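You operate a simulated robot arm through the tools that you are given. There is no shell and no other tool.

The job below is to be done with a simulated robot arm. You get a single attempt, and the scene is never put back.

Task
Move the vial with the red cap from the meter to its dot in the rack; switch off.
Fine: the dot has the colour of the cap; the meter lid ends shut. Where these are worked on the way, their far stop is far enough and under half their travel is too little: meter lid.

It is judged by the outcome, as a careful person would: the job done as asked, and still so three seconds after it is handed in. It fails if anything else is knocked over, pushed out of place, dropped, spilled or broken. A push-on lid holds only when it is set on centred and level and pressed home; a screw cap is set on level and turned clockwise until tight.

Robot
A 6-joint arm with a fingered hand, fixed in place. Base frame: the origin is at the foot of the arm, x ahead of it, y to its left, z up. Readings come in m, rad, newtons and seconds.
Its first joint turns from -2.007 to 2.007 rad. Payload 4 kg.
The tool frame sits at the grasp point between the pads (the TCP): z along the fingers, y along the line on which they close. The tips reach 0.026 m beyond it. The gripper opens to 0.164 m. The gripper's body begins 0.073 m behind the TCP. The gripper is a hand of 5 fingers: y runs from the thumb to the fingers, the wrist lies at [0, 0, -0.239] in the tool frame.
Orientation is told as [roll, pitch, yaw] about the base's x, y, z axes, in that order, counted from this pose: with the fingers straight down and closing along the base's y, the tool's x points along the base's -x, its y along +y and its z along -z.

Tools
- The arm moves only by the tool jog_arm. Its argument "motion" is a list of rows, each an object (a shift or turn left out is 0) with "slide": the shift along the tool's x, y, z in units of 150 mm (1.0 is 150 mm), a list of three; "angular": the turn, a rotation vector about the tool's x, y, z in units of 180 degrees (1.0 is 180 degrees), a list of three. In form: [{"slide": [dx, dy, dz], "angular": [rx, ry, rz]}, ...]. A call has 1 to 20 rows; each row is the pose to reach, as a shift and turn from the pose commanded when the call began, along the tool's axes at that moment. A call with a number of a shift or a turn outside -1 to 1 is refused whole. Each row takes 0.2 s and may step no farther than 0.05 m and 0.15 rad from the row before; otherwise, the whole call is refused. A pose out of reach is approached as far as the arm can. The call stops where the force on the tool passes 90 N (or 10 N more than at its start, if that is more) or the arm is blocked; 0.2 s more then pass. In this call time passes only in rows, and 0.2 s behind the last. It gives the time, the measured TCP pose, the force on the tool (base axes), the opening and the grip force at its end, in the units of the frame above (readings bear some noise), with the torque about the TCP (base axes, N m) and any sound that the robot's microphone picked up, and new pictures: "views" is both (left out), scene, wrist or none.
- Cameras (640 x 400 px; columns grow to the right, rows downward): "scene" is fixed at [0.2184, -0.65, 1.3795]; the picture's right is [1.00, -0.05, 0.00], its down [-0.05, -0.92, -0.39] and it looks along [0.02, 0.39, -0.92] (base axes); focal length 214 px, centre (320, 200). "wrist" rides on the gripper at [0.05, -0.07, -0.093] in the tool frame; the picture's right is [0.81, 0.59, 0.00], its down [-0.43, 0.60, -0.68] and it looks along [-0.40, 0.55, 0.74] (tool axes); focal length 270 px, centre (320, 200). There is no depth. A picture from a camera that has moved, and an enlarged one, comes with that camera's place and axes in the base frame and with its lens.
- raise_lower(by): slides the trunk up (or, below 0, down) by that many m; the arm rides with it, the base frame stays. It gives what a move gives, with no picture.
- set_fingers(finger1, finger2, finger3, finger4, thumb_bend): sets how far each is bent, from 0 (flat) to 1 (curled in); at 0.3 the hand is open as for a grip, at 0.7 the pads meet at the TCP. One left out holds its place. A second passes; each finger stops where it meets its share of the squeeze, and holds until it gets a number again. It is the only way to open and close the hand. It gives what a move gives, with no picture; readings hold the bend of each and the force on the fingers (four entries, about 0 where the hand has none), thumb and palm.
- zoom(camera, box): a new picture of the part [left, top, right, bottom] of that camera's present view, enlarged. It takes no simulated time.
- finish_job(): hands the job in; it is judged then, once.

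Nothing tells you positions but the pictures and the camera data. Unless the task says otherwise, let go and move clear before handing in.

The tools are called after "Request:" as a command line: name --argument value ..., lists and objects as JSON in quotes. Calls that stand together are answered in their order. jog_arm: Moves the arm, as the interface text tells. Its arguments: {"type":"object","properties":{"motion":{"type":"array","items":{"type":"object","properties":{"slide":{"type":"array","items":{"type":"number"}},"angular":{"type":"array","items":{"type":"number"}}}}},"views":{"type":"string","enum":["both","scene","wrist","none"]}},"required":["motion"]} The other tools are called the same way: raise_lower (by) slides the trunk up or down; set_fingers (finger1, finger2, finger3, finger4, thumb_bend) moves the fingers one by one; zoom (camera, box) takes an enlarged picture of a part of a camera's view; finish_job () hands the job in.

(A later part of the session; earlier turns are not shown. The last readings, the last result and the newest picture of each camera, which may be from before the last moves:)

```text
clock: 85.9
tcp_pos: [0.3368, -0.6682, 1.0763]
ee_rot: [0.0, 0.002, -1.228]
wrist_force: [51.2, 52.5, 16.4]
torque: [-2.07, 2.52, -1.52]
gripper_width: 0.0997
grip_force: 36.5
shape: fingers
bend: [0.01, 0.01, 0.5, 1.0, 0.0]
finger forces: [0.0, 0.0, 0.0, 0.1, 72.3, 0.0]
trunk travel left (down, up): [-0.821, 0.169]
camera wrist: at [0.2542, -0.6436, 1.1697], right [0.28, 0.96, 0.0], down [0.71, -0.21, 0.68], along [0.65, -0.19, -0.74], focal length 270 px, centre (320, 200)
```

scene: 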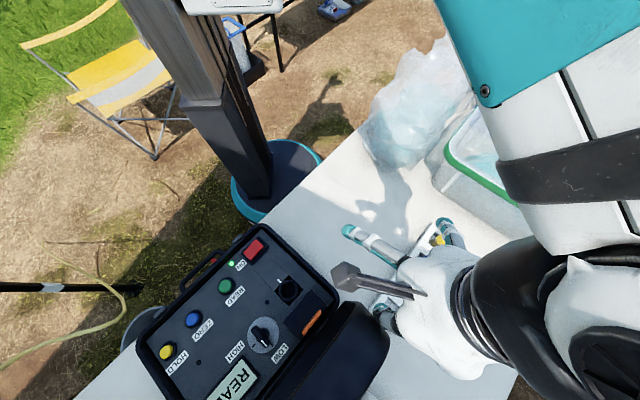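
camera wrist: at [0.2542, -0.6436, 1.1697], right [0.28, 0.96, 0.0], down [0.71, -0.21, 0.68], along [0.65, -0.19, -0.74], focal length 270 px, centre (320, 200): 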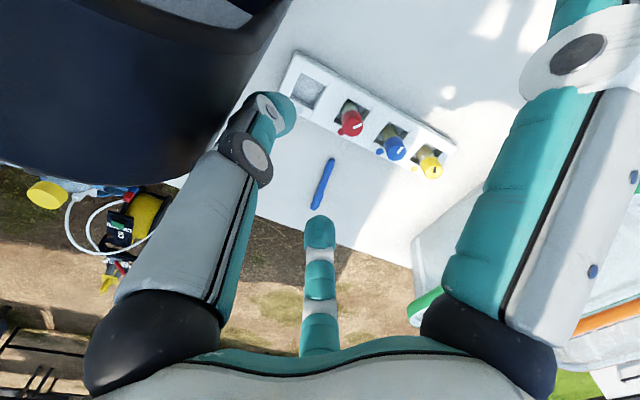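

The thumb has struck the meter's tall case lid, which stands up far higher than I judged, with about 72 N. I'll back straight away from it now and look at what it did.

Request:
jog_arm --motion '[{"slide": [-0.03, 0.08, 0]}, {"slide": [-0.07, 0.2, 0]}, {"slide": [-0.15, 0.42, 0]}, {"slide": [-0.224, 0.628, 0]}]'

Request:
zoom --camera "scene" --box '[120, 210, 440, 400]'

```text
clock: 86.9
tcp_pos: [0.4162, -0.671, 1.0748]
ee_rot: [-0.004, -0.007, -1.236]
wrist_force: [5.4, 2.0, -3.1]
torque: [0.09, -0.26, 0.04]
gripper_width: 0.1181
grip_force: 2.8
shape: fingers
bend: [0.01, 0.01, 0.5, 1.0, 0.11]
finger forces: [0.0, 0.1, 0.0, 0.0, 6.5, 0.0]
out of reach, approached as far as the arm can: row 4
trunk travel left (down, up): [-0.821, 0.169]
camera wrist: at [0.3339, -0.6443, 1.1683], right [0.29, 0.96, -0.01], down [0.7, -0.21, 0.68], along [0.65, -0.2, -0.73], focal length 270 px, centre (320, 200)
```

scene: 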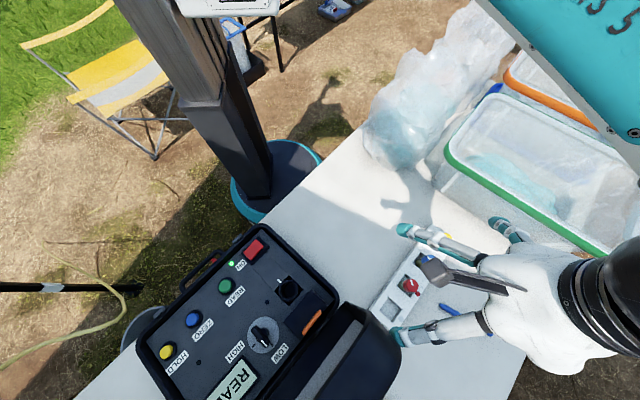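
wrist: 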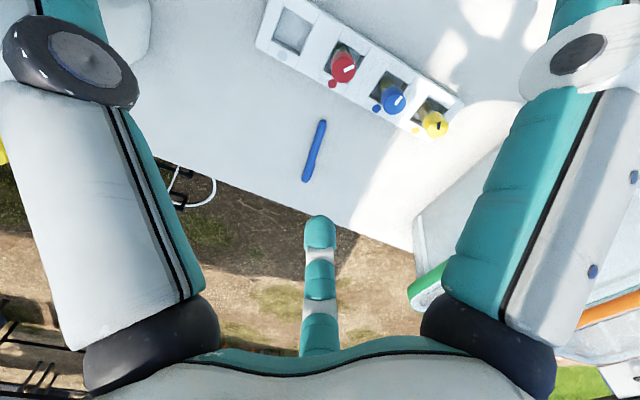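

```text
2.00 times, centred on (280, 305) of scene
camera zoom: at [0.2184, -0.65, 1.3795], right [1.0, -0.05, 0.0], down [-0.05, -0.92, -0.39], along [0.02, 0.39, -0.92], focal length 429 px, centre (400, -10)
```

zoom: 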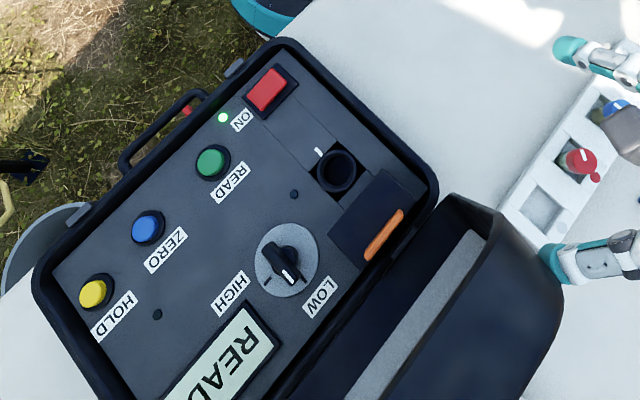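

The case lid is leaning on the thumb and following it back toward its original resting position, which is good. I'll keep letting it down gently by turning the hand back.

Request:
jog_arm --motion '[{"angular": [0, 0, -0.015]}, {"angular": [0, 0, -0.03]}, {"angular": [0, 0, -0.045]}, {"angular": [0, 0, -0.06]}, {"angular": [0, 0, -0.075]}, {"angular": [0, 0, -0.09]}, {"angular": [0, 0, -0.105]}, {"angular": [0, 0, -0.12]}, {"angular": [0, 0, -0.135]}, {"angular": [0, 0, -0.15]}]'

Request:
zoom --camera "scene" --box '[120, 210, 440, 400]'

```text
clock: 89.1
tcp_pos: [0.4184, -0.6659, 1.0731]
ee_rot: [-0.004, -0.003, -0.76]
wrist_force: [7.3, 12.9, 0.5]
torque: [0.09, -0.05, -0.46]
gripper_width: 0.115
grip_force: 7.1
shape: fingers
bend: [0.01, 0.01, 0.5, 1.0, 0.16]
finger forces: [0.0, 0.0, 0.1, 0.0, 14.2, 0.0]
trunk travel left (down, up): [-0.821, 0.169]
camera wrist: at [0.3341, -0.6823, 1.1669], right [-0.18, 0.98, -0.01], down [0.72, 0.14, 0.68], along [0.67, 0.12, -0.74], focal length 270 px, centre (320, 200)
```

scene: 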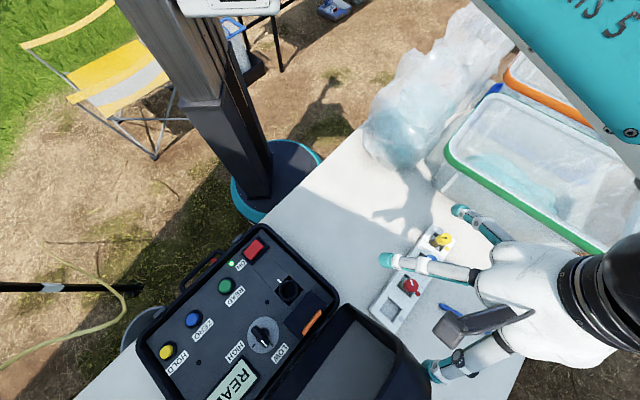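
wrist: 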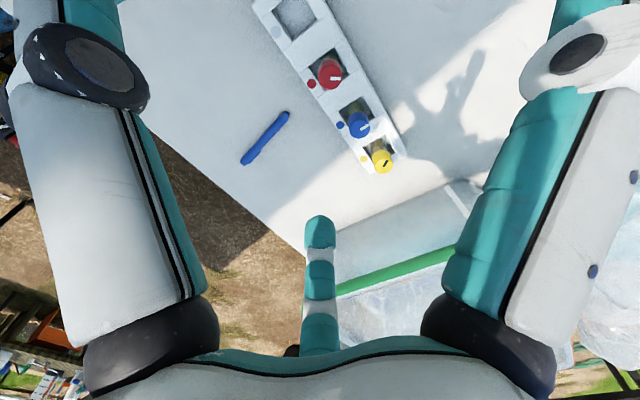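

```text
2.00 times, centred on (280, 305) of scene
camera zoom: at [0.2184, -0.65, 1.3795], right [1.0, -0.05, 0.0], down [-0.05, -0.92, -0.39], along [0.02, 0.39, -0.92], focal length 429 px, centre (400, -10)
```

zoom: 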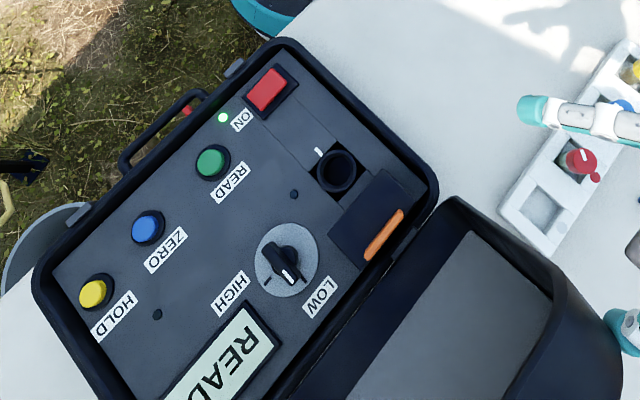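

The case lid is back where it was at the start. The thumb still presses it slightly, so I'll move away toward the back and up.

Request:
jog_arm --motion '[{"slide": [0.03, 0.08, 0]}, {"slide": [0.07, 0.17, 0]}, {"slide": [0.133, 0.333, 0]}, {"slide": [0.2, 0.5, -0.1]}]'

Request:
raise_lower --by 0.1

Request:
zoom --camera "scene" --box '[120, 210, 440, 400]'

```text
clock: 90.1
tcp_pos: [0.4448, -0.5946, 1.0879]
ee_rot: [-0.001, -0.001, -0.763]
wrist_force: [0.3, 0.3, 0.3]
torque: [-0.05, 0.02, 0.0]
gripper_width: 0.1234
grip_force: 0.2
shape: fingers
bend: [0.01, 0.01, 0.5, 1.0, 0.0]
finger forces: [0.0, 0.1, 0.0, 0.0, 0.1, 0.0]
trunk travel left (down, up): [-0.821, 0.169]
camera wrist: at [0.36, -0.6105, 1.1812], right [-0.18, 0.98, 0.0], down [0.73, 0.13, 0.68], along [0.66, 0.12, -0.74], focal length 270 px, centre (320, 200)
```

scene: 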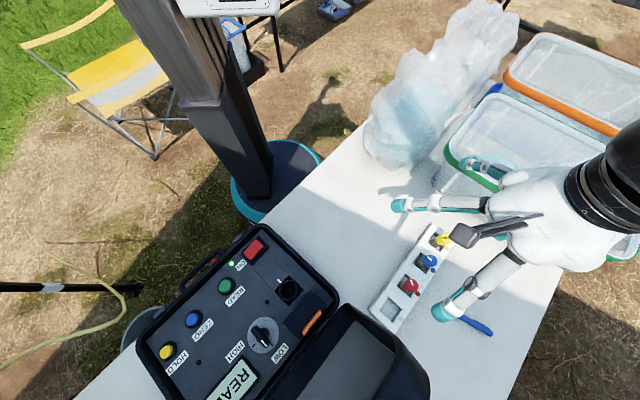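
wrist: 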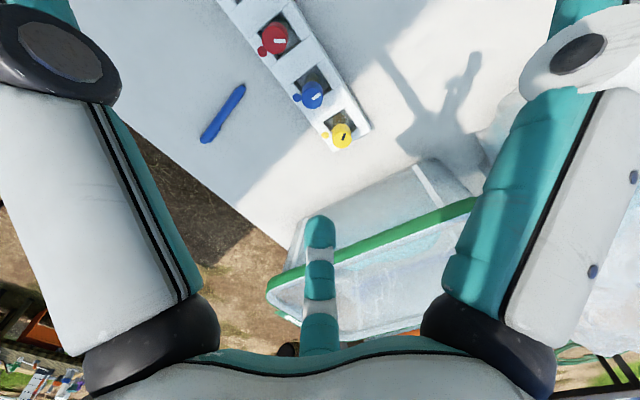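

```text
clock: 91.4
tcp_pos: [0.4437, -0.5962, 1.1866]
ee_rot: [-0.002, 0.001, -0.763]
wrist_force: [0.3, 0.4, 0.3]
torque: [-0.02, 0.01, 0.0]
gripper_width: 0.1234
grip_force: 0.1
shape: fingers
bend: [0.01, 0.01, 0.5, 1.0, 0.0]
finger forces: [0.0, 0.0, 0.0, 0.1, 0.0, 0.0]
trunk travel left (down, up): [-0.921, 0.069]
```

```text
2.00 times, centred on (280, 305) of scene
camera zoom: at [0.2184, -0.65, 1.3795], right [1.0, -0.05, 0.0], down [-0.05, -0.92, -0.39], along [0.02, 0.39, -0.92], focal length 429 px, centre (400, -10)
```

zoom: 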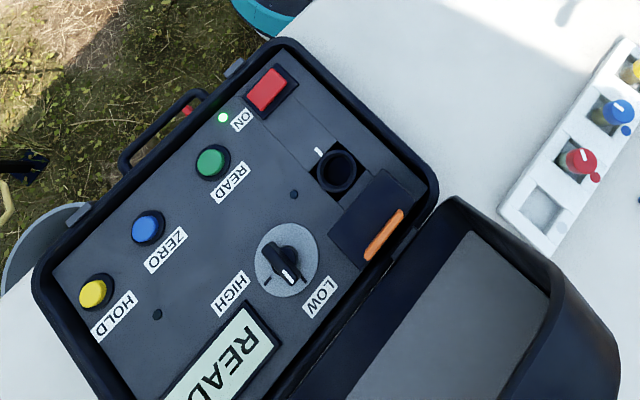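

Comparing pictures, the case, its lid and the rack all look exactly as before. The case lid stands tall behind the meter lid, leaning back, so I'll return by a safe route on the robot's side and well above it.

Request:
jog_arm --motion '[{"slide": [0.168, -0.119, 0], "angular": [0, 0, 0.038]}, {"slide": [0.336, -0.238, 0], "angular": [0, 0, 0.077]}, {"slide": [0.503, -0.356, 0], "angular": [0, 0, 0.115]}, {"slide": [0.671, -0.475, 0], "angular": [0, 0, 0.153]}]'

```text
clock: 92.4
tcp_pos: [0.3222, -0.5736, 1.1901]
ee_rot: [-0.002, 0.0, -1.244]
wrist_force: [-0.6, -0.3, -0.5]
torque: [-0.01, -0.02, 0.02]
gripper_width: 0.1235
grip_force: 0.0
shape: fingers
bend: [0.01, 0.01, 0.5, 1.0, 0.0]
finger forces: [0.1, 0.0, 0.1, 0.0, 0.0, 0.0]
trunk travel left (down, up): [-0.921, 0.069]
camera wrist: at [0.2387, -0.5487, 1.2837], right [0.3, 0.95, 0.0], down [0.7, -0.22, 0.68], along [0.65, -0.2, -0.74], focal length 270 px, centre (320, 200)
```

scene: 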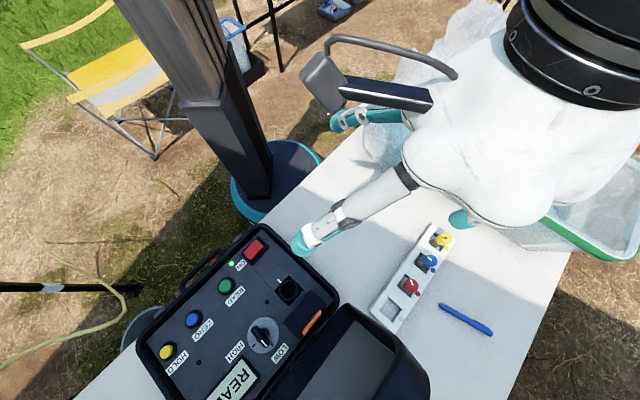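
wrist: 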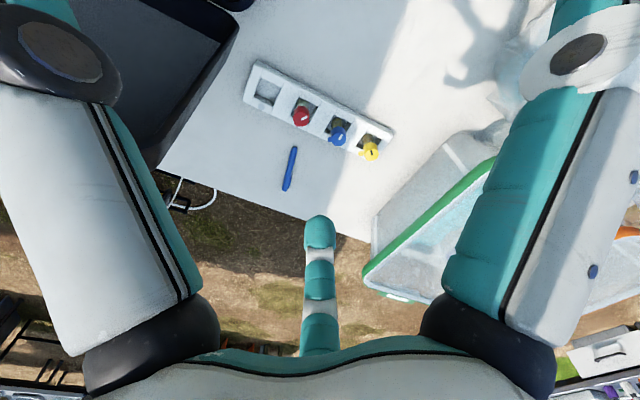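

I'll continue left and finish turning the hand, still high.

Request:
jog_arm --motion '[{"slide": [0.053, -0.215, 0], "angular": [0, 0, 0.038]}, {"slide": [0.106, -0.429, 0], "angular": [0, 0, 0.077]}, {"slide": [0.158, -0.644, 0], "angular": [0, 0, 0.115]}, {"slide": [0.211, -0.858, 0], "angular": [0, 0, 0.154]}]'

Request:
zoom --camera "wrist" --box '[100, 0, 480, 240]'

```text
clock: 93.4
tcp_pos: [0.191, -0.5886, 1.1863]
ee_rot: [-0.002, 0.0, -1.73]
wrist_force: [0.1, -0.2, 0.2]
torque: [-0.02, -0.03, 0.03]
gripper_width: 0.1236
grip_force: 0.0
shape: fingers
bend: [0.01, 0.01, 0.5, 1.0, 0.0]
finger forces: [0.0, 0.0, 0.1, 0.0, 0.1, 0.1]
trunk travel left (down, up): [-0.921, 0.069]
camera wrist: at [0.1291, -0.527, 1.2794], right [0.71, 0.71, 0.0], down [0.52, -0.52, 0.68], along [0.48, -0.48, -0.74], focal length 270 px, centre (320, 200)
```

scene: 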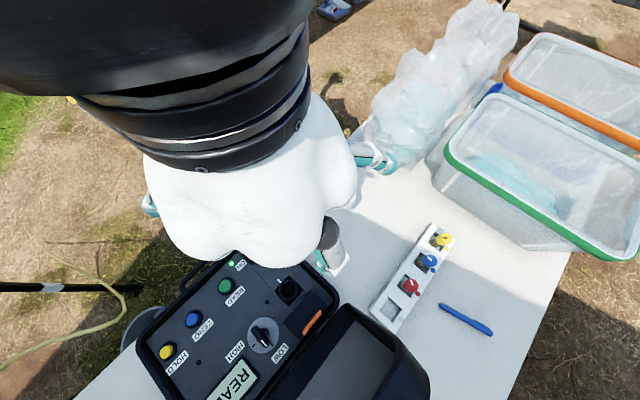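
wrist: 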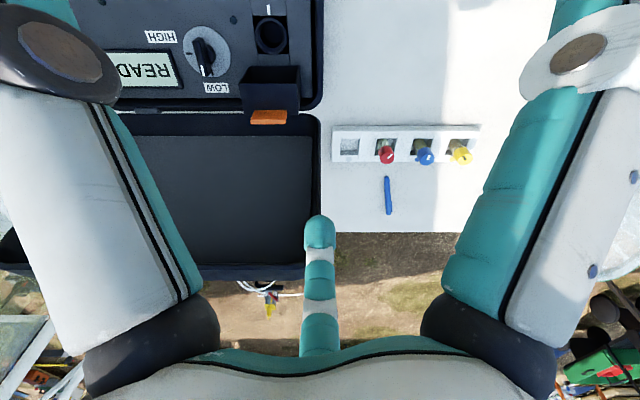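

```text
1.67 times, centred on (290, 120) of wrist
camera zoom: at [0.1291, -0.527, 1.2794], right [0.71, 0.71, 0.0], down [0.52, -0.52, 0.68], along [0.48, -0.48, -0.74], focal length 450 px, centre (370, 333)
```

zoom: 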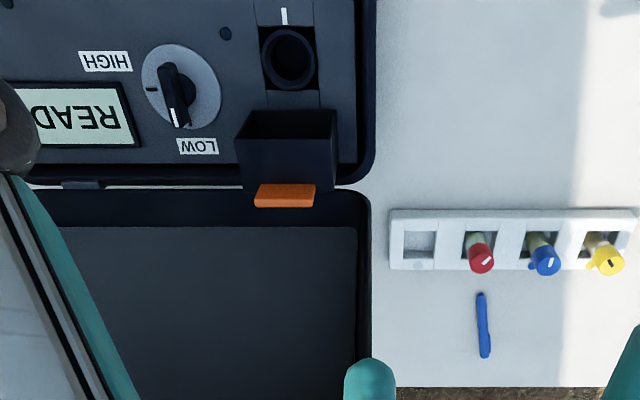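

This view is very clear: the meter lid stands near 96–100° with its tab up, and the case lid is a leaning tray with several centimetres of room behind the tab. I'll move over so finger3 is just behind the tab, still high.

Request:
jog_arm --motion '[{"slide": [-0.243, 0.056, 0]}, {"slide": [-0.486, 0.113, 0]}, {"slide": [-0.729, 0.169, 0]}]'

Request:
zoom --camera "wrist" --box '[180, 0, 460, 240]'

```text
clock: 94.2
tcp_pos: [0.1985, -0.7059, 1.1849]
ee_rot: [-0.001, 0.002, -1.727]
wrist_force: [0.2, 0.1, -0.5]
torque: [0.0, -0.02, -0.01]
gripper_width: 0.1235
grip_force: 0.0
shape: fingers
bend: [0.01, 0.01, 0.5, 1.0, 0.0]
finger forces: [0.0, 0.1, 0.1, 0.0, 0.0, 0.0]
trunk travel left (down, up): [-0.921, 0.069]
camera wrist: at [0.1375, -0.6444, 1.2784], right [0.71, 0.71, 0.0], down [0.52, -0.52, 0.68], along [0.48, -0.48, -0.74], focal length 270 px, centre (320, 200)
```

scene: 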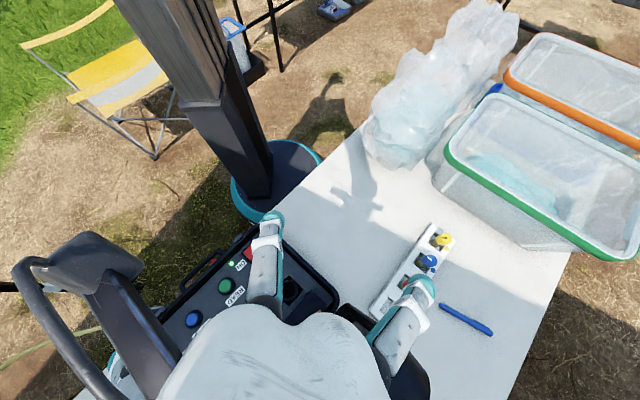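
wrist: 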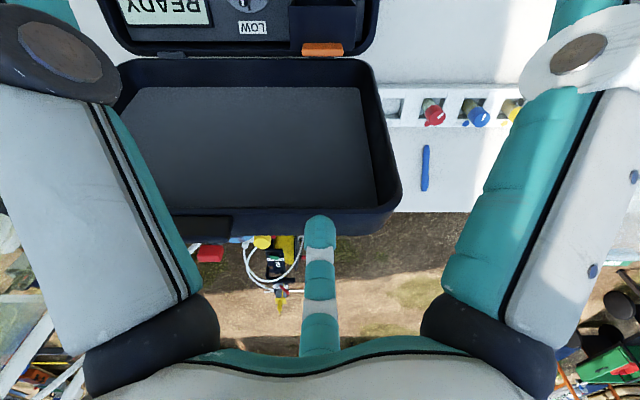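

```text
1.67 times, centred on (320, 120) of wrist
camera zoom: at [0.1375, -0.6444, 1.2784], right [0.71, 0.71, 0.0], down [0.52, -0.52, 0.68], along [0.48, -0.48, -0.74], focal length 450 px, centre (320, 333)
```

zoom: 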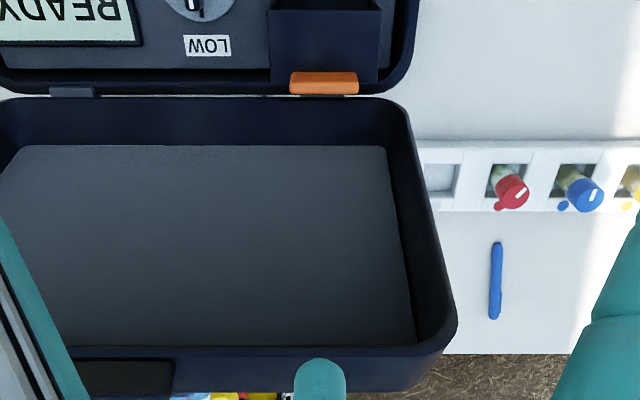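

Finger3 is behind the tab's line and in front of the leaning tray. I'll lower with the trunk in two stages and check.

Request:
raise_lower --by -0.2

Request:
zoom --camera "wrist" --box '[180, 60, 460, 300]'

```text
clock: 96.4
tcp_pos: [0.199, -0.7038, 0.9862]
ee_rot: [-0.002, 0.001, -1.728]
wrist_force: [-0.2, -0.5, 0.7]
torque: [-0.04, -0.02, 0.0]
gripper_width: 0.1235
grip_force: 0.1
shape: fingers
bend: [0.01, 0.01, 0.5, 1.0, 0.0]
finger forces: [0.0, 0.0, 0.1, 0.0, 0.1, 0.0]
trunk travel left (down, up): [-0.721, 0.269]
```

```text
1.67 times, centred on (320, 180) of wrist
camera zoom: at [0.1376, -0.6424, 1.0793], right [0.71, 0.71, 0.0], down [0.52, -0.52, 0.68], along [0.48, -0.48, -0.74], focal length 450 px, centre (320, 233)
```

zoom: 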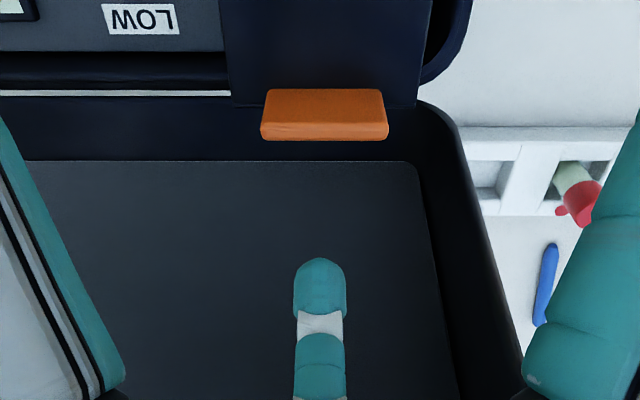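

The tab's outer face is about 3 cm in front of the finger's line. I'll lower another 6 cm so the fingertip overlaps the tab's height.

Request:
raise_lower --by -0.062

Request:
zoom --camera "wrist" --box '[180, 60, 460, 300]'

Request:
zoom --camera "scene" --box '[200, 210, 440, 380]'

```text
clock: 97.4
tcp_pos: [0.1984, -0.7039, 0.9241]
ee_rot: [-0.002, 0.002, -1.728]
wrist_force: [0.9, -0.5, 0.7]
torque: [-0.04, 0.0, 0.02]
gripper_width: 0.1234
grip_force: 0.1
shape: fingers
bend: [0.01, 0.01, 0.5, 1.0, 0.0]
finger forces: [0.0, 0.1, 0.1, 0.0, 0.0, 0.1]
trunk travel left (down, up): [-0.659, 0.331]
```

```text
1.67 times, centred on (320, 180) of wrist
camera zoom: at [0.1375, -0.6424, 1.0173], right [0.71, 0.71, 0.0], down [0.52, -0.52, 0.68], along [0.48, -0.48, -0.74], focal length 450 px, centre (320, 233)
```

zoom: 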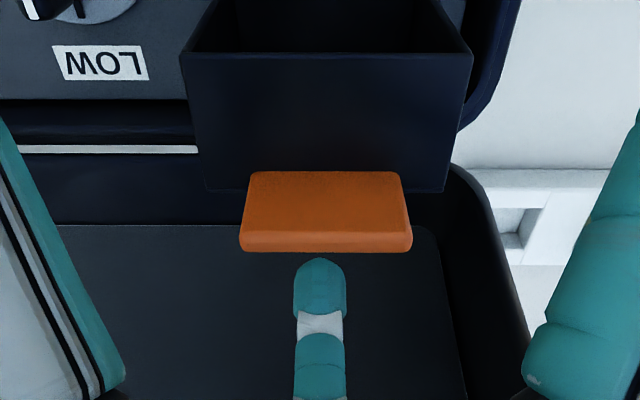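

```text
2.35 times, centred on (320, 295) of scene
camera zoom: at [0.2184, -0.65, 1.3795], right [1.0, -0.05, 0.0], down [-0.05, -0.92, -0.39], along [0.02, 0.39, -0.92], focal length 505 px, centre (320, -24)
```

zoom: 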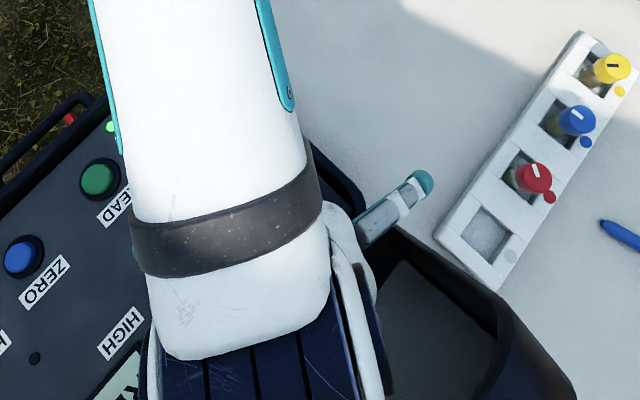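

The fingertip is right behind the tab. I'll push the lid forward along its arc to about 60° and check.

Request:
jog_arm --motion '[{"slide": [0.0, 0.0, -0.08]}, {"slide": [0.06, -0.08, -0.113]}, {"slide": [0.114, -0.156, -0.113]}, {"slide": [0.14, -0.19, -0.135]}, {"slide": [0.163, -0.224, -0.153]}, {"slide": [0.197, -0.27, -0.18]}, {"slide": [0.23, -0.317, -0.2]}, {"slide": [0.266, -0.366, -0.215]}, {"slide": [0.302, -0.416, -0.227]}, {"slide": [0.34, -0.466, -0.231]}, {"slide": [0.375, -0.516, -0.232]}]'

Request:
zoom --camera "wrist" --box '[180, 60, 460, 300]'

```text
clock: 99.8
tcp_pos: [0.1305, -0.6363, 0.9567]
ee_rot: [-0.002, -0.001, -1.727]
wrist_force: [-1.2, -0.3, 1.5]
torque: [0.02, -0.02, -0.01]
gripper_width: 0.1235
grip_force: 0.1
shape: fingers
bend: [0.01, 0.01, 0.5, 1.0, 0.0]
finger forces: [0.0, 0.0, 0.1, 0.1, 0.0, 0.0]
trunk travel left (down, up): [-0.659, 0.331]
camera wrist: at [0.0704, -0.576, 1.0512], right [0.71, 0.71, 0.0], down [0.52, -0.52, 0.68], along [0.48, -0.48, -0.74], focal length 270 px, centre (320, 200)
```

scene: 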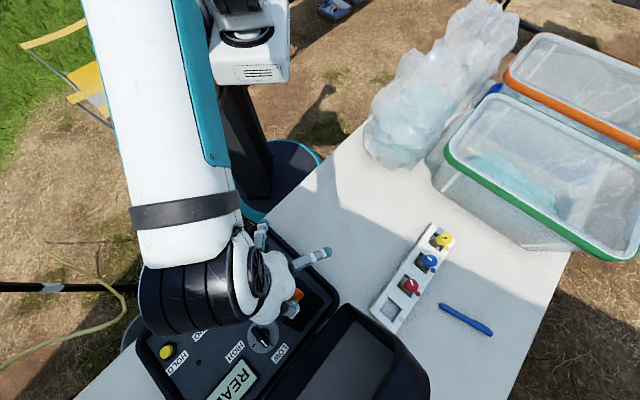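
wrist: 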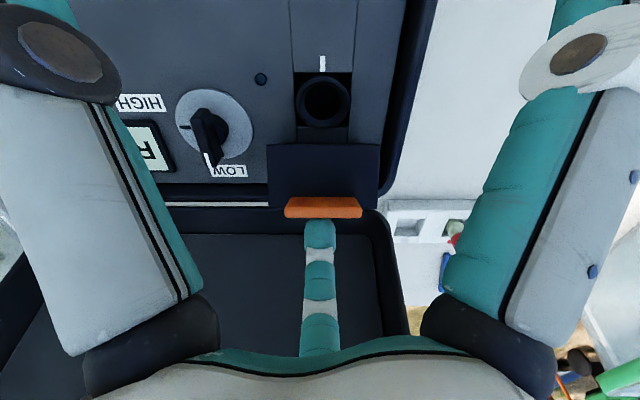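

```text
1.67 times, centred on (320, 180) of wrist
camera zoom: at [0.0704, -0.576, 1.0512], right [0.71, 0.71, 0.0], down [0.52, -0.52, 0.68], along [0.48, -0.48, -0.74], focal length 450 px, centre (320, 233)
```

zoom: 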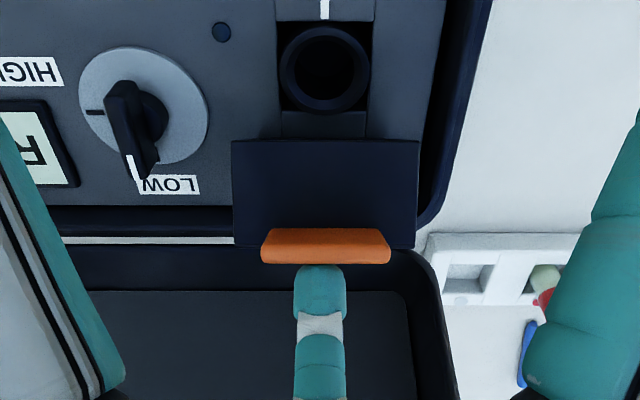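

The lid is following the finger. I'll bring it on down to about 20°.

Request:
jog_arm --motion '[{"slide": [0.037, -0.05, 0.006]}, {"slide": [0.073, -0.1, 0.017]}, {"slide": [0.108, -0.148, 0.034]}, {"slide": [0.142, -0.195, 0.055]}, {"slide": [0.175, -0.24, 0.082]}, {"slide": [0.207, -0.284, 0.113]}, {"slide": [0.236, -0.324, 0.149]}, {"slide": [0.264, -0.363, 0.188]}]'

Request:
zoom --camera "wrist" --box '[180, 60, 460, 300]'

```text
clock: 101.6
tcp_pos: [0.0814, -0.5866, 0.9305]
ee_rot: [-0.002, 0.001, -1.728]
wrist_force: [0.5, -0.2, 1.4]
torque: [-0.03, 0.02, -0.01]
gripper_width: 0.1238
grip_force: 0.1
shape: fingers
bend: [0.01, 0.01, 0.5, 1.0, 0.0]
finger forces: [0.0, 0.0, 0.0, 0.0, 0.0, 0.0]
trunk travel left (down, up): [-0.659, 0.331]
camera wrist: at [0.0208, -0.526, 1.024], right [0.71, 0.71, 0.0], down [0.52, -0.52, 0.68], along [0.48, -0.48, -0.74], focal length 270 px, centre (320, 200)
```

scene: 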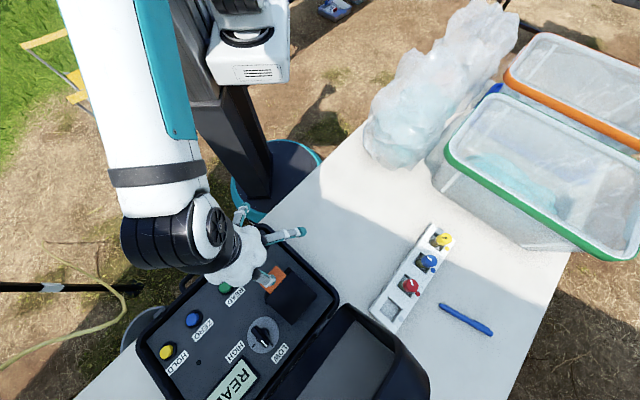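
wrist: 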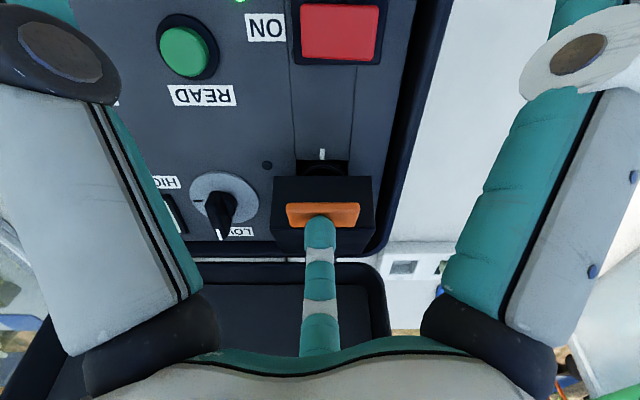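

```text
1.67 times, centred on (320, 180) of wrist
camera zoom: at [0.0208, -0.526, 1.024], right [0.71, 0.71, 0.0], down [0.52, -0.52, 0.68], along [0.48, -0.48, -0.74], focal length 450 px, centre (320, 233)
```

zoom: 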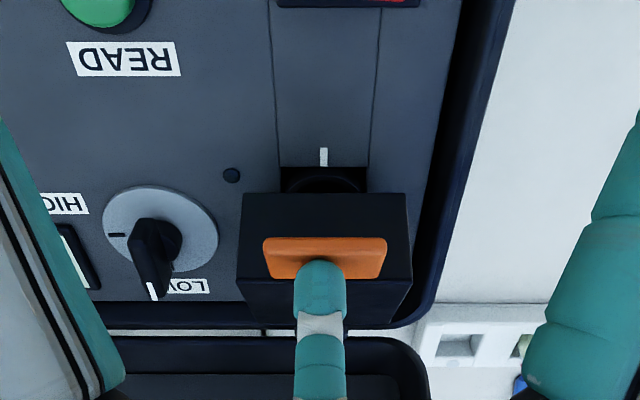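

The lid is down to about 20°. I'll press it down onto the panel in small steps and watch the force for when it's shut.

Request:
jog_arm --motion '[{"slide": [0.025, -0.034, 0.045]}, {"slide": [0.049, -0.068, 0.092]}, {"slide": [0.07, -0.095, 0.145]}, {"slide": [0.08, -0.11, 0.185]}]'

Request:
zoom --camera "wrist" --box '[180, 60, 460, 300]'

Request:
zoom --camera "scene" --box '[200, 220, 360, 340]'

```text
clock: 102.6
tcp_pos: [0.0687, -0.5732, 0.9025]
ee_rot: [-0.003, 0.0, -1.726]
wrist_force: [0.3, 0.5, -0.2]
torque: [-0.01, -0.05, 0.01]
gripper_width: 0.1235
grip_force: 0.1
shape: fingers
bend: [0.01, 0.01, 0.5, 1.0, 0.0]
finger forces: [0.0, 0.1, 0.0, 0.1, 0.0, 0.0]
trunk travel left (down, up): [-0.659, 0.331]
camera wrist: at [0.0074, -0.5118, 0.9965], right [0.71, 0.71, 0.0], down [0.52, -0.52, 0.68], along [0.48, -0.48, -0.74], focal length 270 px, centre (320, 200)
```

scene: 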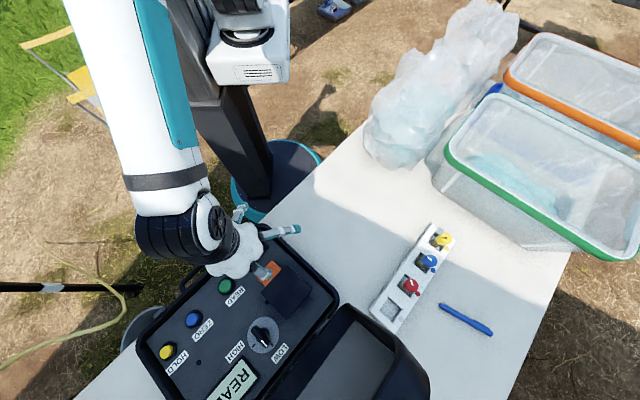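
wrist: 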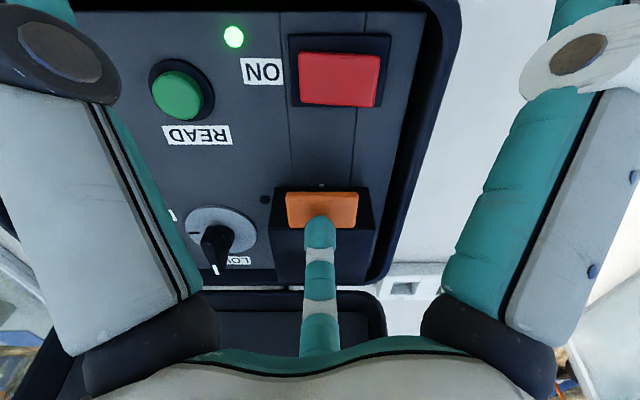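

```text
1.67 times, centred on (320, 180) of wrist
camera zoom: at [0.0074, -0.5118, 0.9965], right [0.71, 0.71, 0.0], down [0.52, -0.52, 0.68], along [0.48, -0.48, -0.74], focal length 450 px, centre (320, 233)
```

zoom: 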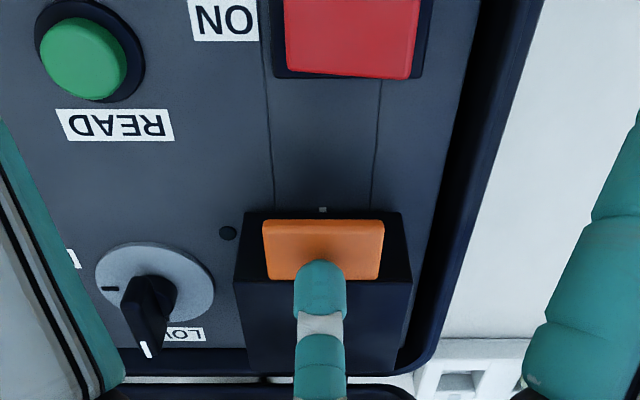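

```text
3.33 times, centred on (280, 280) of scene
camera zoom: at [0.2184, -0.65, 1.3795], right [1.0, -0.05, 0.0], down [-0.05, -0.92, -0.39], along [0.02, 0.39, -0.92], focal length 715 px, centre (453, -67)
```

zoom: 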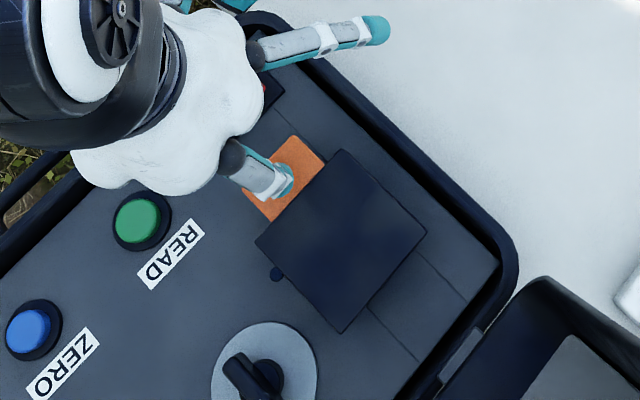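

Almost shut. I'll press straight down in millimetre steps until there's a clear reaction.

Request:
jog_arm --motion '[{"slide": [0, 0, 0.013]}, {"slide": [0, 0, 0.026]}, {"slide": [0, 0, 0.04]}]' --views "none"

Request:
jog_arm --motion '[{"slide": [0, 0, 0.013]}, {"slide": [0, 0, 0.026]}, {"slide": [0, 0, 0.04]}]' --views "none"

```text
clock: 103.4
tcp_pos: [0.0683, -0.5733, 0.898]
ee_rot: [-0.003, -0.001, -1.728]
wrist_force: [0.5, -0.5, 0.0]
torque: [-0.01, -0.02, -0.01]
gripper_width: 0.1233
grip_force: 0.0
shape: fingers
bend: [0.01, 0.01, 0.5, 1.0, 0.0]
finger forces: [0.1, 0.0, 0.0, 0.0, 0.0, 0.0]
trunk travel left (down, up): [-0.659, 0.331]
```

```text
clock: 104.2
tcp_pos: [0.0707, -0.5736, 0.8929]
ee_rot: [-0.002, -0.003, -1.728]
wrist_force: [0.0, -0.1, 7.8]
torque: [-0.32, -0.27, 0.0]
gripper_width: 0.1234
grip_force: 4.4
shape: fingers
bend: [0.01, 0.01, 0.5, 1.0, 0.0]
finger forces: [0.0, 0.0, 8.4, 0.1, 0.0, 0.0]
trunk travel left (down, up): [-0.659, 0.331]
```

The lid bottoms out with 8 N on the tab. One more slight press, then I'll lift off and check that it's shut.

Request:
jog_arm --motion '[{"slide": [0, 0, 0.01]}]' --views "none"

Request:
jog_arm --motion '[{"slide": [0, 0, -0.1]}, {"slide": [0, 0, -0.3]}, {"slide": [0.1, -0.14, -0.5]}]'

Request:
zoom --camera "wrist" --box '[180, 20, 460, 220]'

Request:
zoom --camera "scene" --box '[240, 230, 340, 330]'

```text
clock: 104.6
tcp_pos: [0.0699, -0.5753, 0.8923]
ee_rot: [-0.001, -0.006, -1.728]
wrist_force: [0.9, 0.2, 19.2]
torque: [-0.68, -0.73, -0.02]
gripper_width: 0.1234
grip_force: 9.4
shape: fingers
bend: [0.01, 0.01, 0.49, 1.0, 0.0]
finger forces: [0.1, 0.0, 19.2, 0.0, 0.0, 0.1]
trunk travel left (down, up): [-0.659, 0.331]
```

```text
clock: 105.4
tcp_pos: [0.0513, -0.5541, 0.9672]
ee_rot: [-0.001, -0.001, -1.725]
wrist_force: [-0.7, 0.4, -0.5]
torque: [0.01, -0.01, 0.01]
gripper_width: 0.1235
grip_force: 0.0
shape: fingers
bend: [0.01, 0.01, 0.5, 1.0, 0.0]
finger forces: [0.1, 0.0, 0.0, 0.0, 0.0, 0.0]
trunk travel left (down, up): [-0.659, 0.331]
camera wrist: at [-0.0102, -0.4922, 1.0594], right [0.71, 0.71, 0.0], down [0.52, -0.52, 0.68], along [0.48, -0.48, -0.74], focal length 270 px, centre (320, 200)
```

scene: 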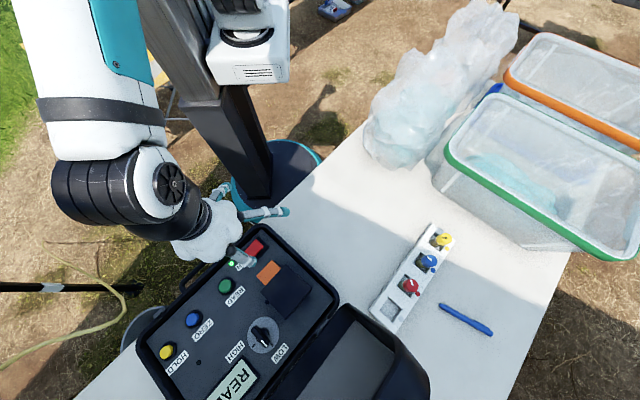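
wrist: 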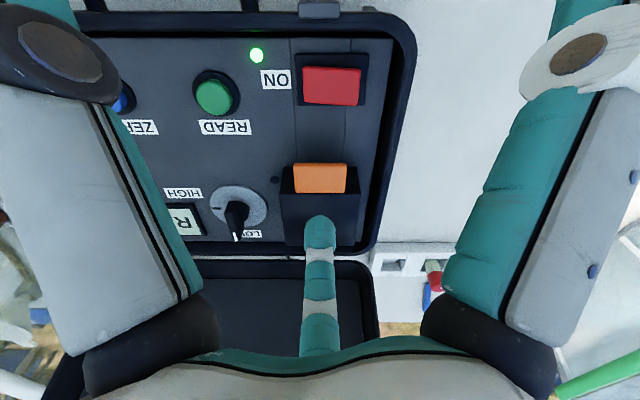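

```text
2.00 times, centred on (320, 120) of wrist
camera zoom: at [-0.0102, -0.4922, 1.0594], right [0.71, 0.71, 0.0], down [0.52, -0.52, 0.68], along [0.48, -0.48, -0.74], focal length 541 px, centre (320, 360)
```

zoom: 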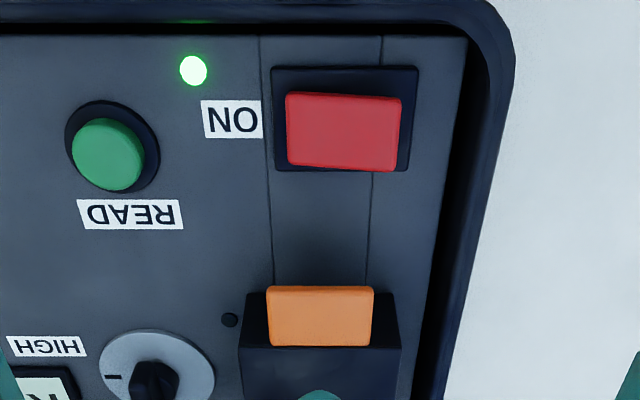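

```text
4.00 times, centred on (290, 280) of scene
camera zoom: at [0.2184, -0.65, 1.3795], right [1.0, -0.05, 0.0], down [-0.05, -0.92, -0.39], along [0.02, 0.39, -0.92], focal length 858 px, centre (440, -120)
```

zoom: 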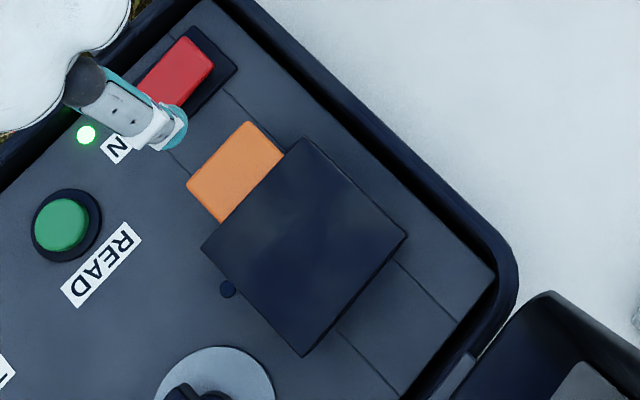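

The lid is shut: its outline matches the starting picture exactly. Now the power switch: its end away from the "ON" label looks raised, so I'll press there with finger3, and first I'll move above it.

Request:
jog_arm --motion '[{"slide": [0.12, -0.06, 0]}, {"slide": [0.24, -0.122, 0]}, {"slide": [0.361, -0.183, 0]}]'

Request:
zoom --camera "wrist" --box '[200, 60, 440, 260]'

Request:
zoom --camera "scene" --box '[200, 215, 320, 305]'

```text
clock: 106.2
tcp_pos: [0.0315, -0.497, 0.9641]
ee_rot: [-0.003, -0.002, -1.726]
wrist_force: [-0.9, -0.1, -0.3]
torque: [0.0, 0.0, 0.02]
gripper_width: 0.1236
grip_force: 0.0
shape: fingers
bend: [0.01, 0.01, 0.5, 1.0, 0.0]
finger forces: [0.0, 0.0, 0.1, 0.0, 0.0, 0.0]
trunk travel left (down, up): [-0.659, 0.331]
camera wrist: at [-0.0307, -0.4357, 1.0581], right [0.71, 0.71, 0.0], down [0.52, -0.52, 0.68], along [0.48, -0.48, -0.74], focal length 270 px, centre (320, 200)
```

scene: 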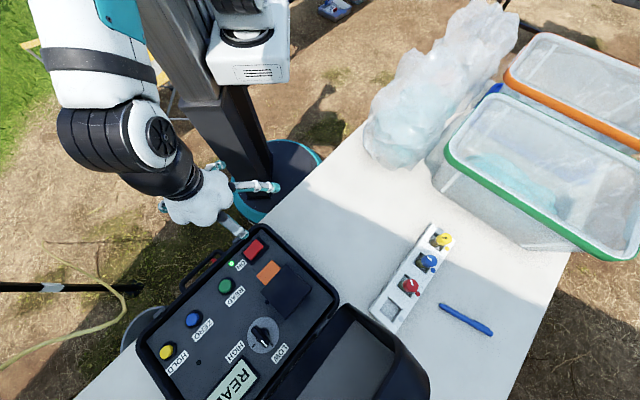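
wrist: 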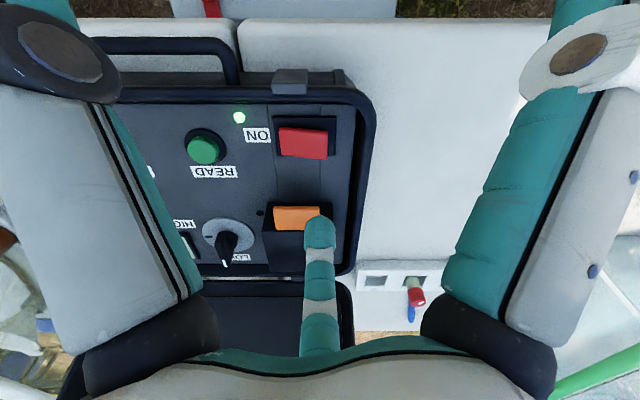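

```text
2.00 times, centred on (320, 160) of wrist
camera zoom: at [-0.0307, -0.4357, 1.0581], right [0.71, 0.71, 0.0], down [0.52, -0.52, 0.68], along [0.48, -0.48, -0.74], focal length 541 px, centre (320, 280)
```

zoom: 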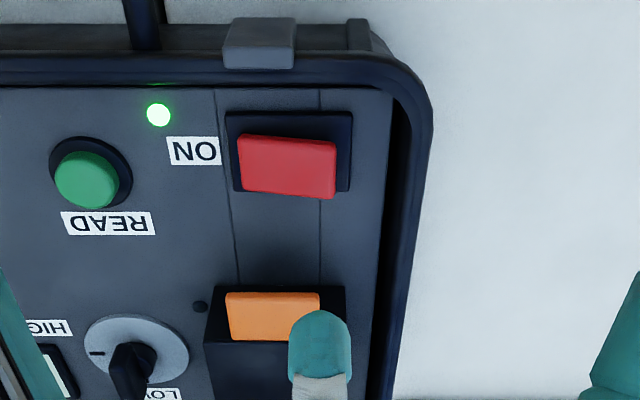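

```text
4.44 times, centred on (260, 260) of scene
camera zoom: at [0.2184, -0.65, 1.3795], right [1.0, -0.05, 0.0], down [-0.05, -0.92, -0.39], along [0.02, 0.39, -0.92], focal length 953 px, centre (587, -67)
```

zoom: 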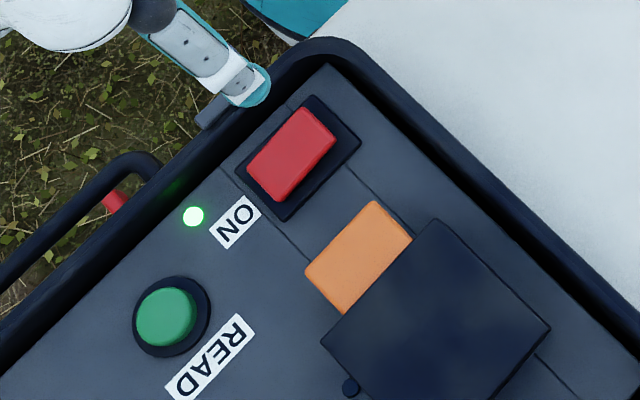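

Finger3 is directly above the raised end of the rocker. I'll lower to just above it, then press in small steps.

Request:
raise_lower --by -0.08

Request:
zoom --camera "wrist" --box '[200, 100, 440, 300]'

Request:
zoom --camera "scene" --box '[200, 215, 320, 305]'

```text
clock: 107.4
tcp_pos: [0.031, -0.4971, 0.8839]
ee_rot: [-0.001, 0.001, -1.729]
wrist_force: [0.1, -0.6, 0.3]
torque: [-0.03, -0.02, 0.0]
gripper_width: 0.1236
grip_force: 0.0
shape: fingers
bend: [0.01, 0.01, 0.5, 1.0, 0.0]
finger forces: [0.0, 0.0, 0.0, 0.1, 0.1, 0.0]
trunk travel left (down, up): [-0.579, 0.411]
```

```text
2.00 times, centred on (320, 200) of wrist
camera zoom: at [-0.0306, -0.4362, 0.978], right [0.71, 0.71, 0.0], down [0.52, -0.52, 0.68], along [0.48, -0.48, -0.74], focal length 541 px, centre (320, 200)
```

zoom: 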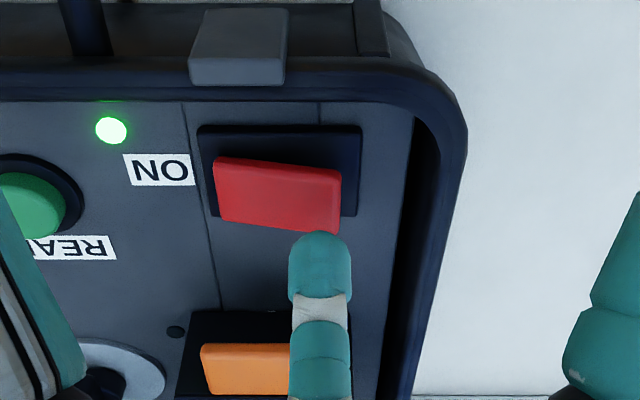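

```text
4.44 times, centred on (260, 260) of scene
camera zoom: at [0.2184, -0.65, 1.3795], right [1.0, -0.05, 0.0], down [-0.05, -0.92, -0.39], along [0.02, 0.39, -0.92], focal length 953 px, centre (587, -67)
```

zoom: 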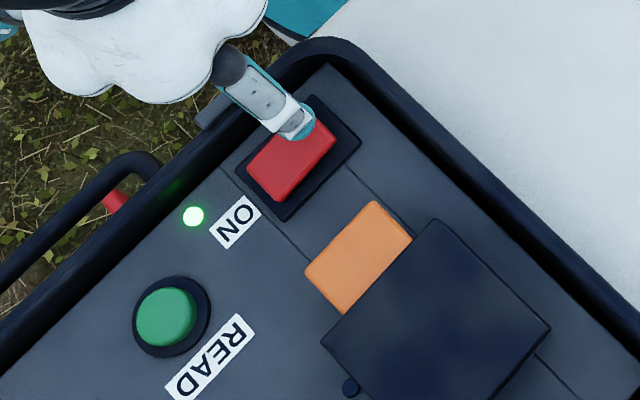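

The fingertip is over the raised end. I'll press down in small steps, watching the force and the lamp.

Request:
jog_arm --motion '[{"slide": [0, 0, 0.02]}, {"slide": [0, 0, 0.04]}, {"slide": [0, 0, 0.06]}, {"slide": [0, 0, 0.08]}]' --views "wrist"

```text
clock: 108.4
tcp_pos: [0.0301, -0.4963, 0.873]
ee_rot: [0.0, -0.001, -1.727]
wrist_force: [0.0, -1.0, 0.1]
torque: [0.01, -0.02, 0.0]
gripper_width: 0.1236
grip_force: 0.0
shape: fingers
bend: [0.01, 0.01, 0.5, 1.0, 0.0]
finger forces: [0.0, 0.1, 0.0, 0.1, 0.1, 0.0]
trunk travel left (down, up): [-0.579, 0.411]
camera wrist: at [-0.0309, -0.436, 0.966], right [0.71, 0.71, 0.0], down [0.52, -0.52, 0.68], along [0.48, -0.48, -0.74], focal length 270 px, centre (320, 200)
```

wrist: 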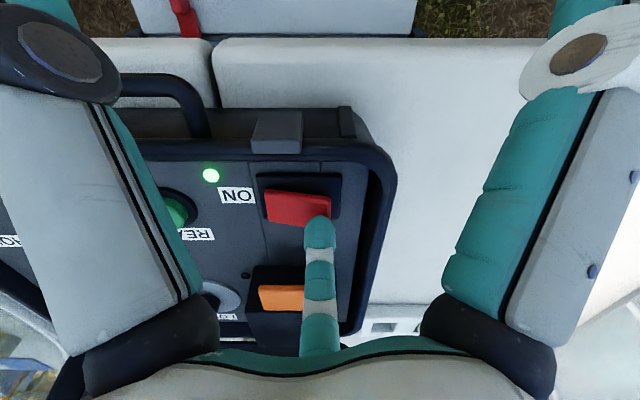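

Request:
jog_arm --motion '[{"slide": [0, 0, 0.013]}, {"slide": [0, 0, 0.027]}]' --views "none"

Request:
jog_arm --motion '[{"slide": [0, 0, 0.013]}, {"slide": [0, 0, 0.02]}]' --views "wrist"

Request:
zoom --camera "wrist" --box '[200, 100, 440, 300]'

```text
clock: 109.0
tcp_pos: [0.0303, -0.4974, 0.8689]
ee_rot: [-0.002, -0.002, -1.728]
wrist_force: [-0.5, 0.3, 1.3]
torque: [-0.05, -0.09, 0.01]
gripper_width: 0.1233
grip_force: 0.3
shape: fingers
bend: [0.01, 0.01, 0.5, 1.0, 0.0]
finger forces: [0.0, 0.1, 1.4, 0.1, 0.0, 0.1]
trunk travel left (down, up): [-0.579, 0.411]
```

```text
clock: 109.6
tcp_pos: [0.0309, -0.4954, 0.8644]
ee_rot: [-0.002, 0.001, -1.728]
wrist_force: [0.0, -0.3, 0.1]
torque: [0.06, -0.04, -0.03]
gripper_width: 0.1233
grip_force: 0.0
shape: fingers
bend: [0.01, 0.01, 0.5, 1.0, 0.0]
finger forces: [0.0, 0.0, 0.0, 0.0, 0.0, 0.1]
trunk travel left (down, up): [-0.579, 0.411]
camera wrist: at [-0.0306, -0.4358, 0.9585], right [0.71, 0.71, 0.0], down [0.52, -0.52, 0.68], along [0.48, -0.48, -0.74], focal length 270 px, centre (320, 200)
```

wrist: 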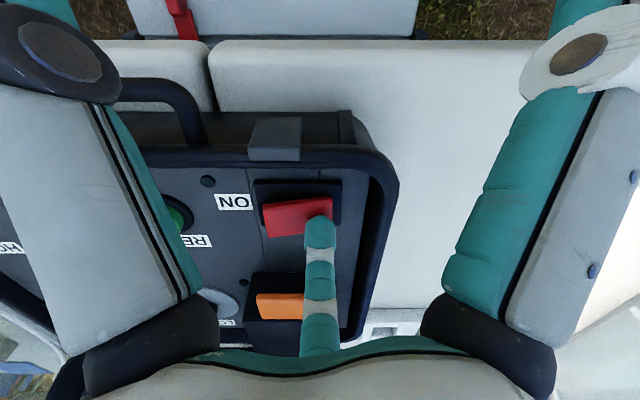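

```text
2.00 times, centred on (320, 200) of wrist
camera zoom: at [-0.0306, -0.4358, 0.9585], right [0.71, 0.71, 0.0], down [0.52, -0.52, 0.68], along [0.48, -0.48, -0.74], focal length 541 px, centre (320, 200)
```

zoom: 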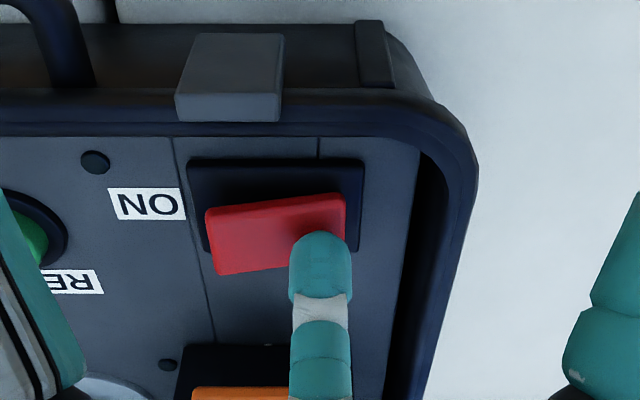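

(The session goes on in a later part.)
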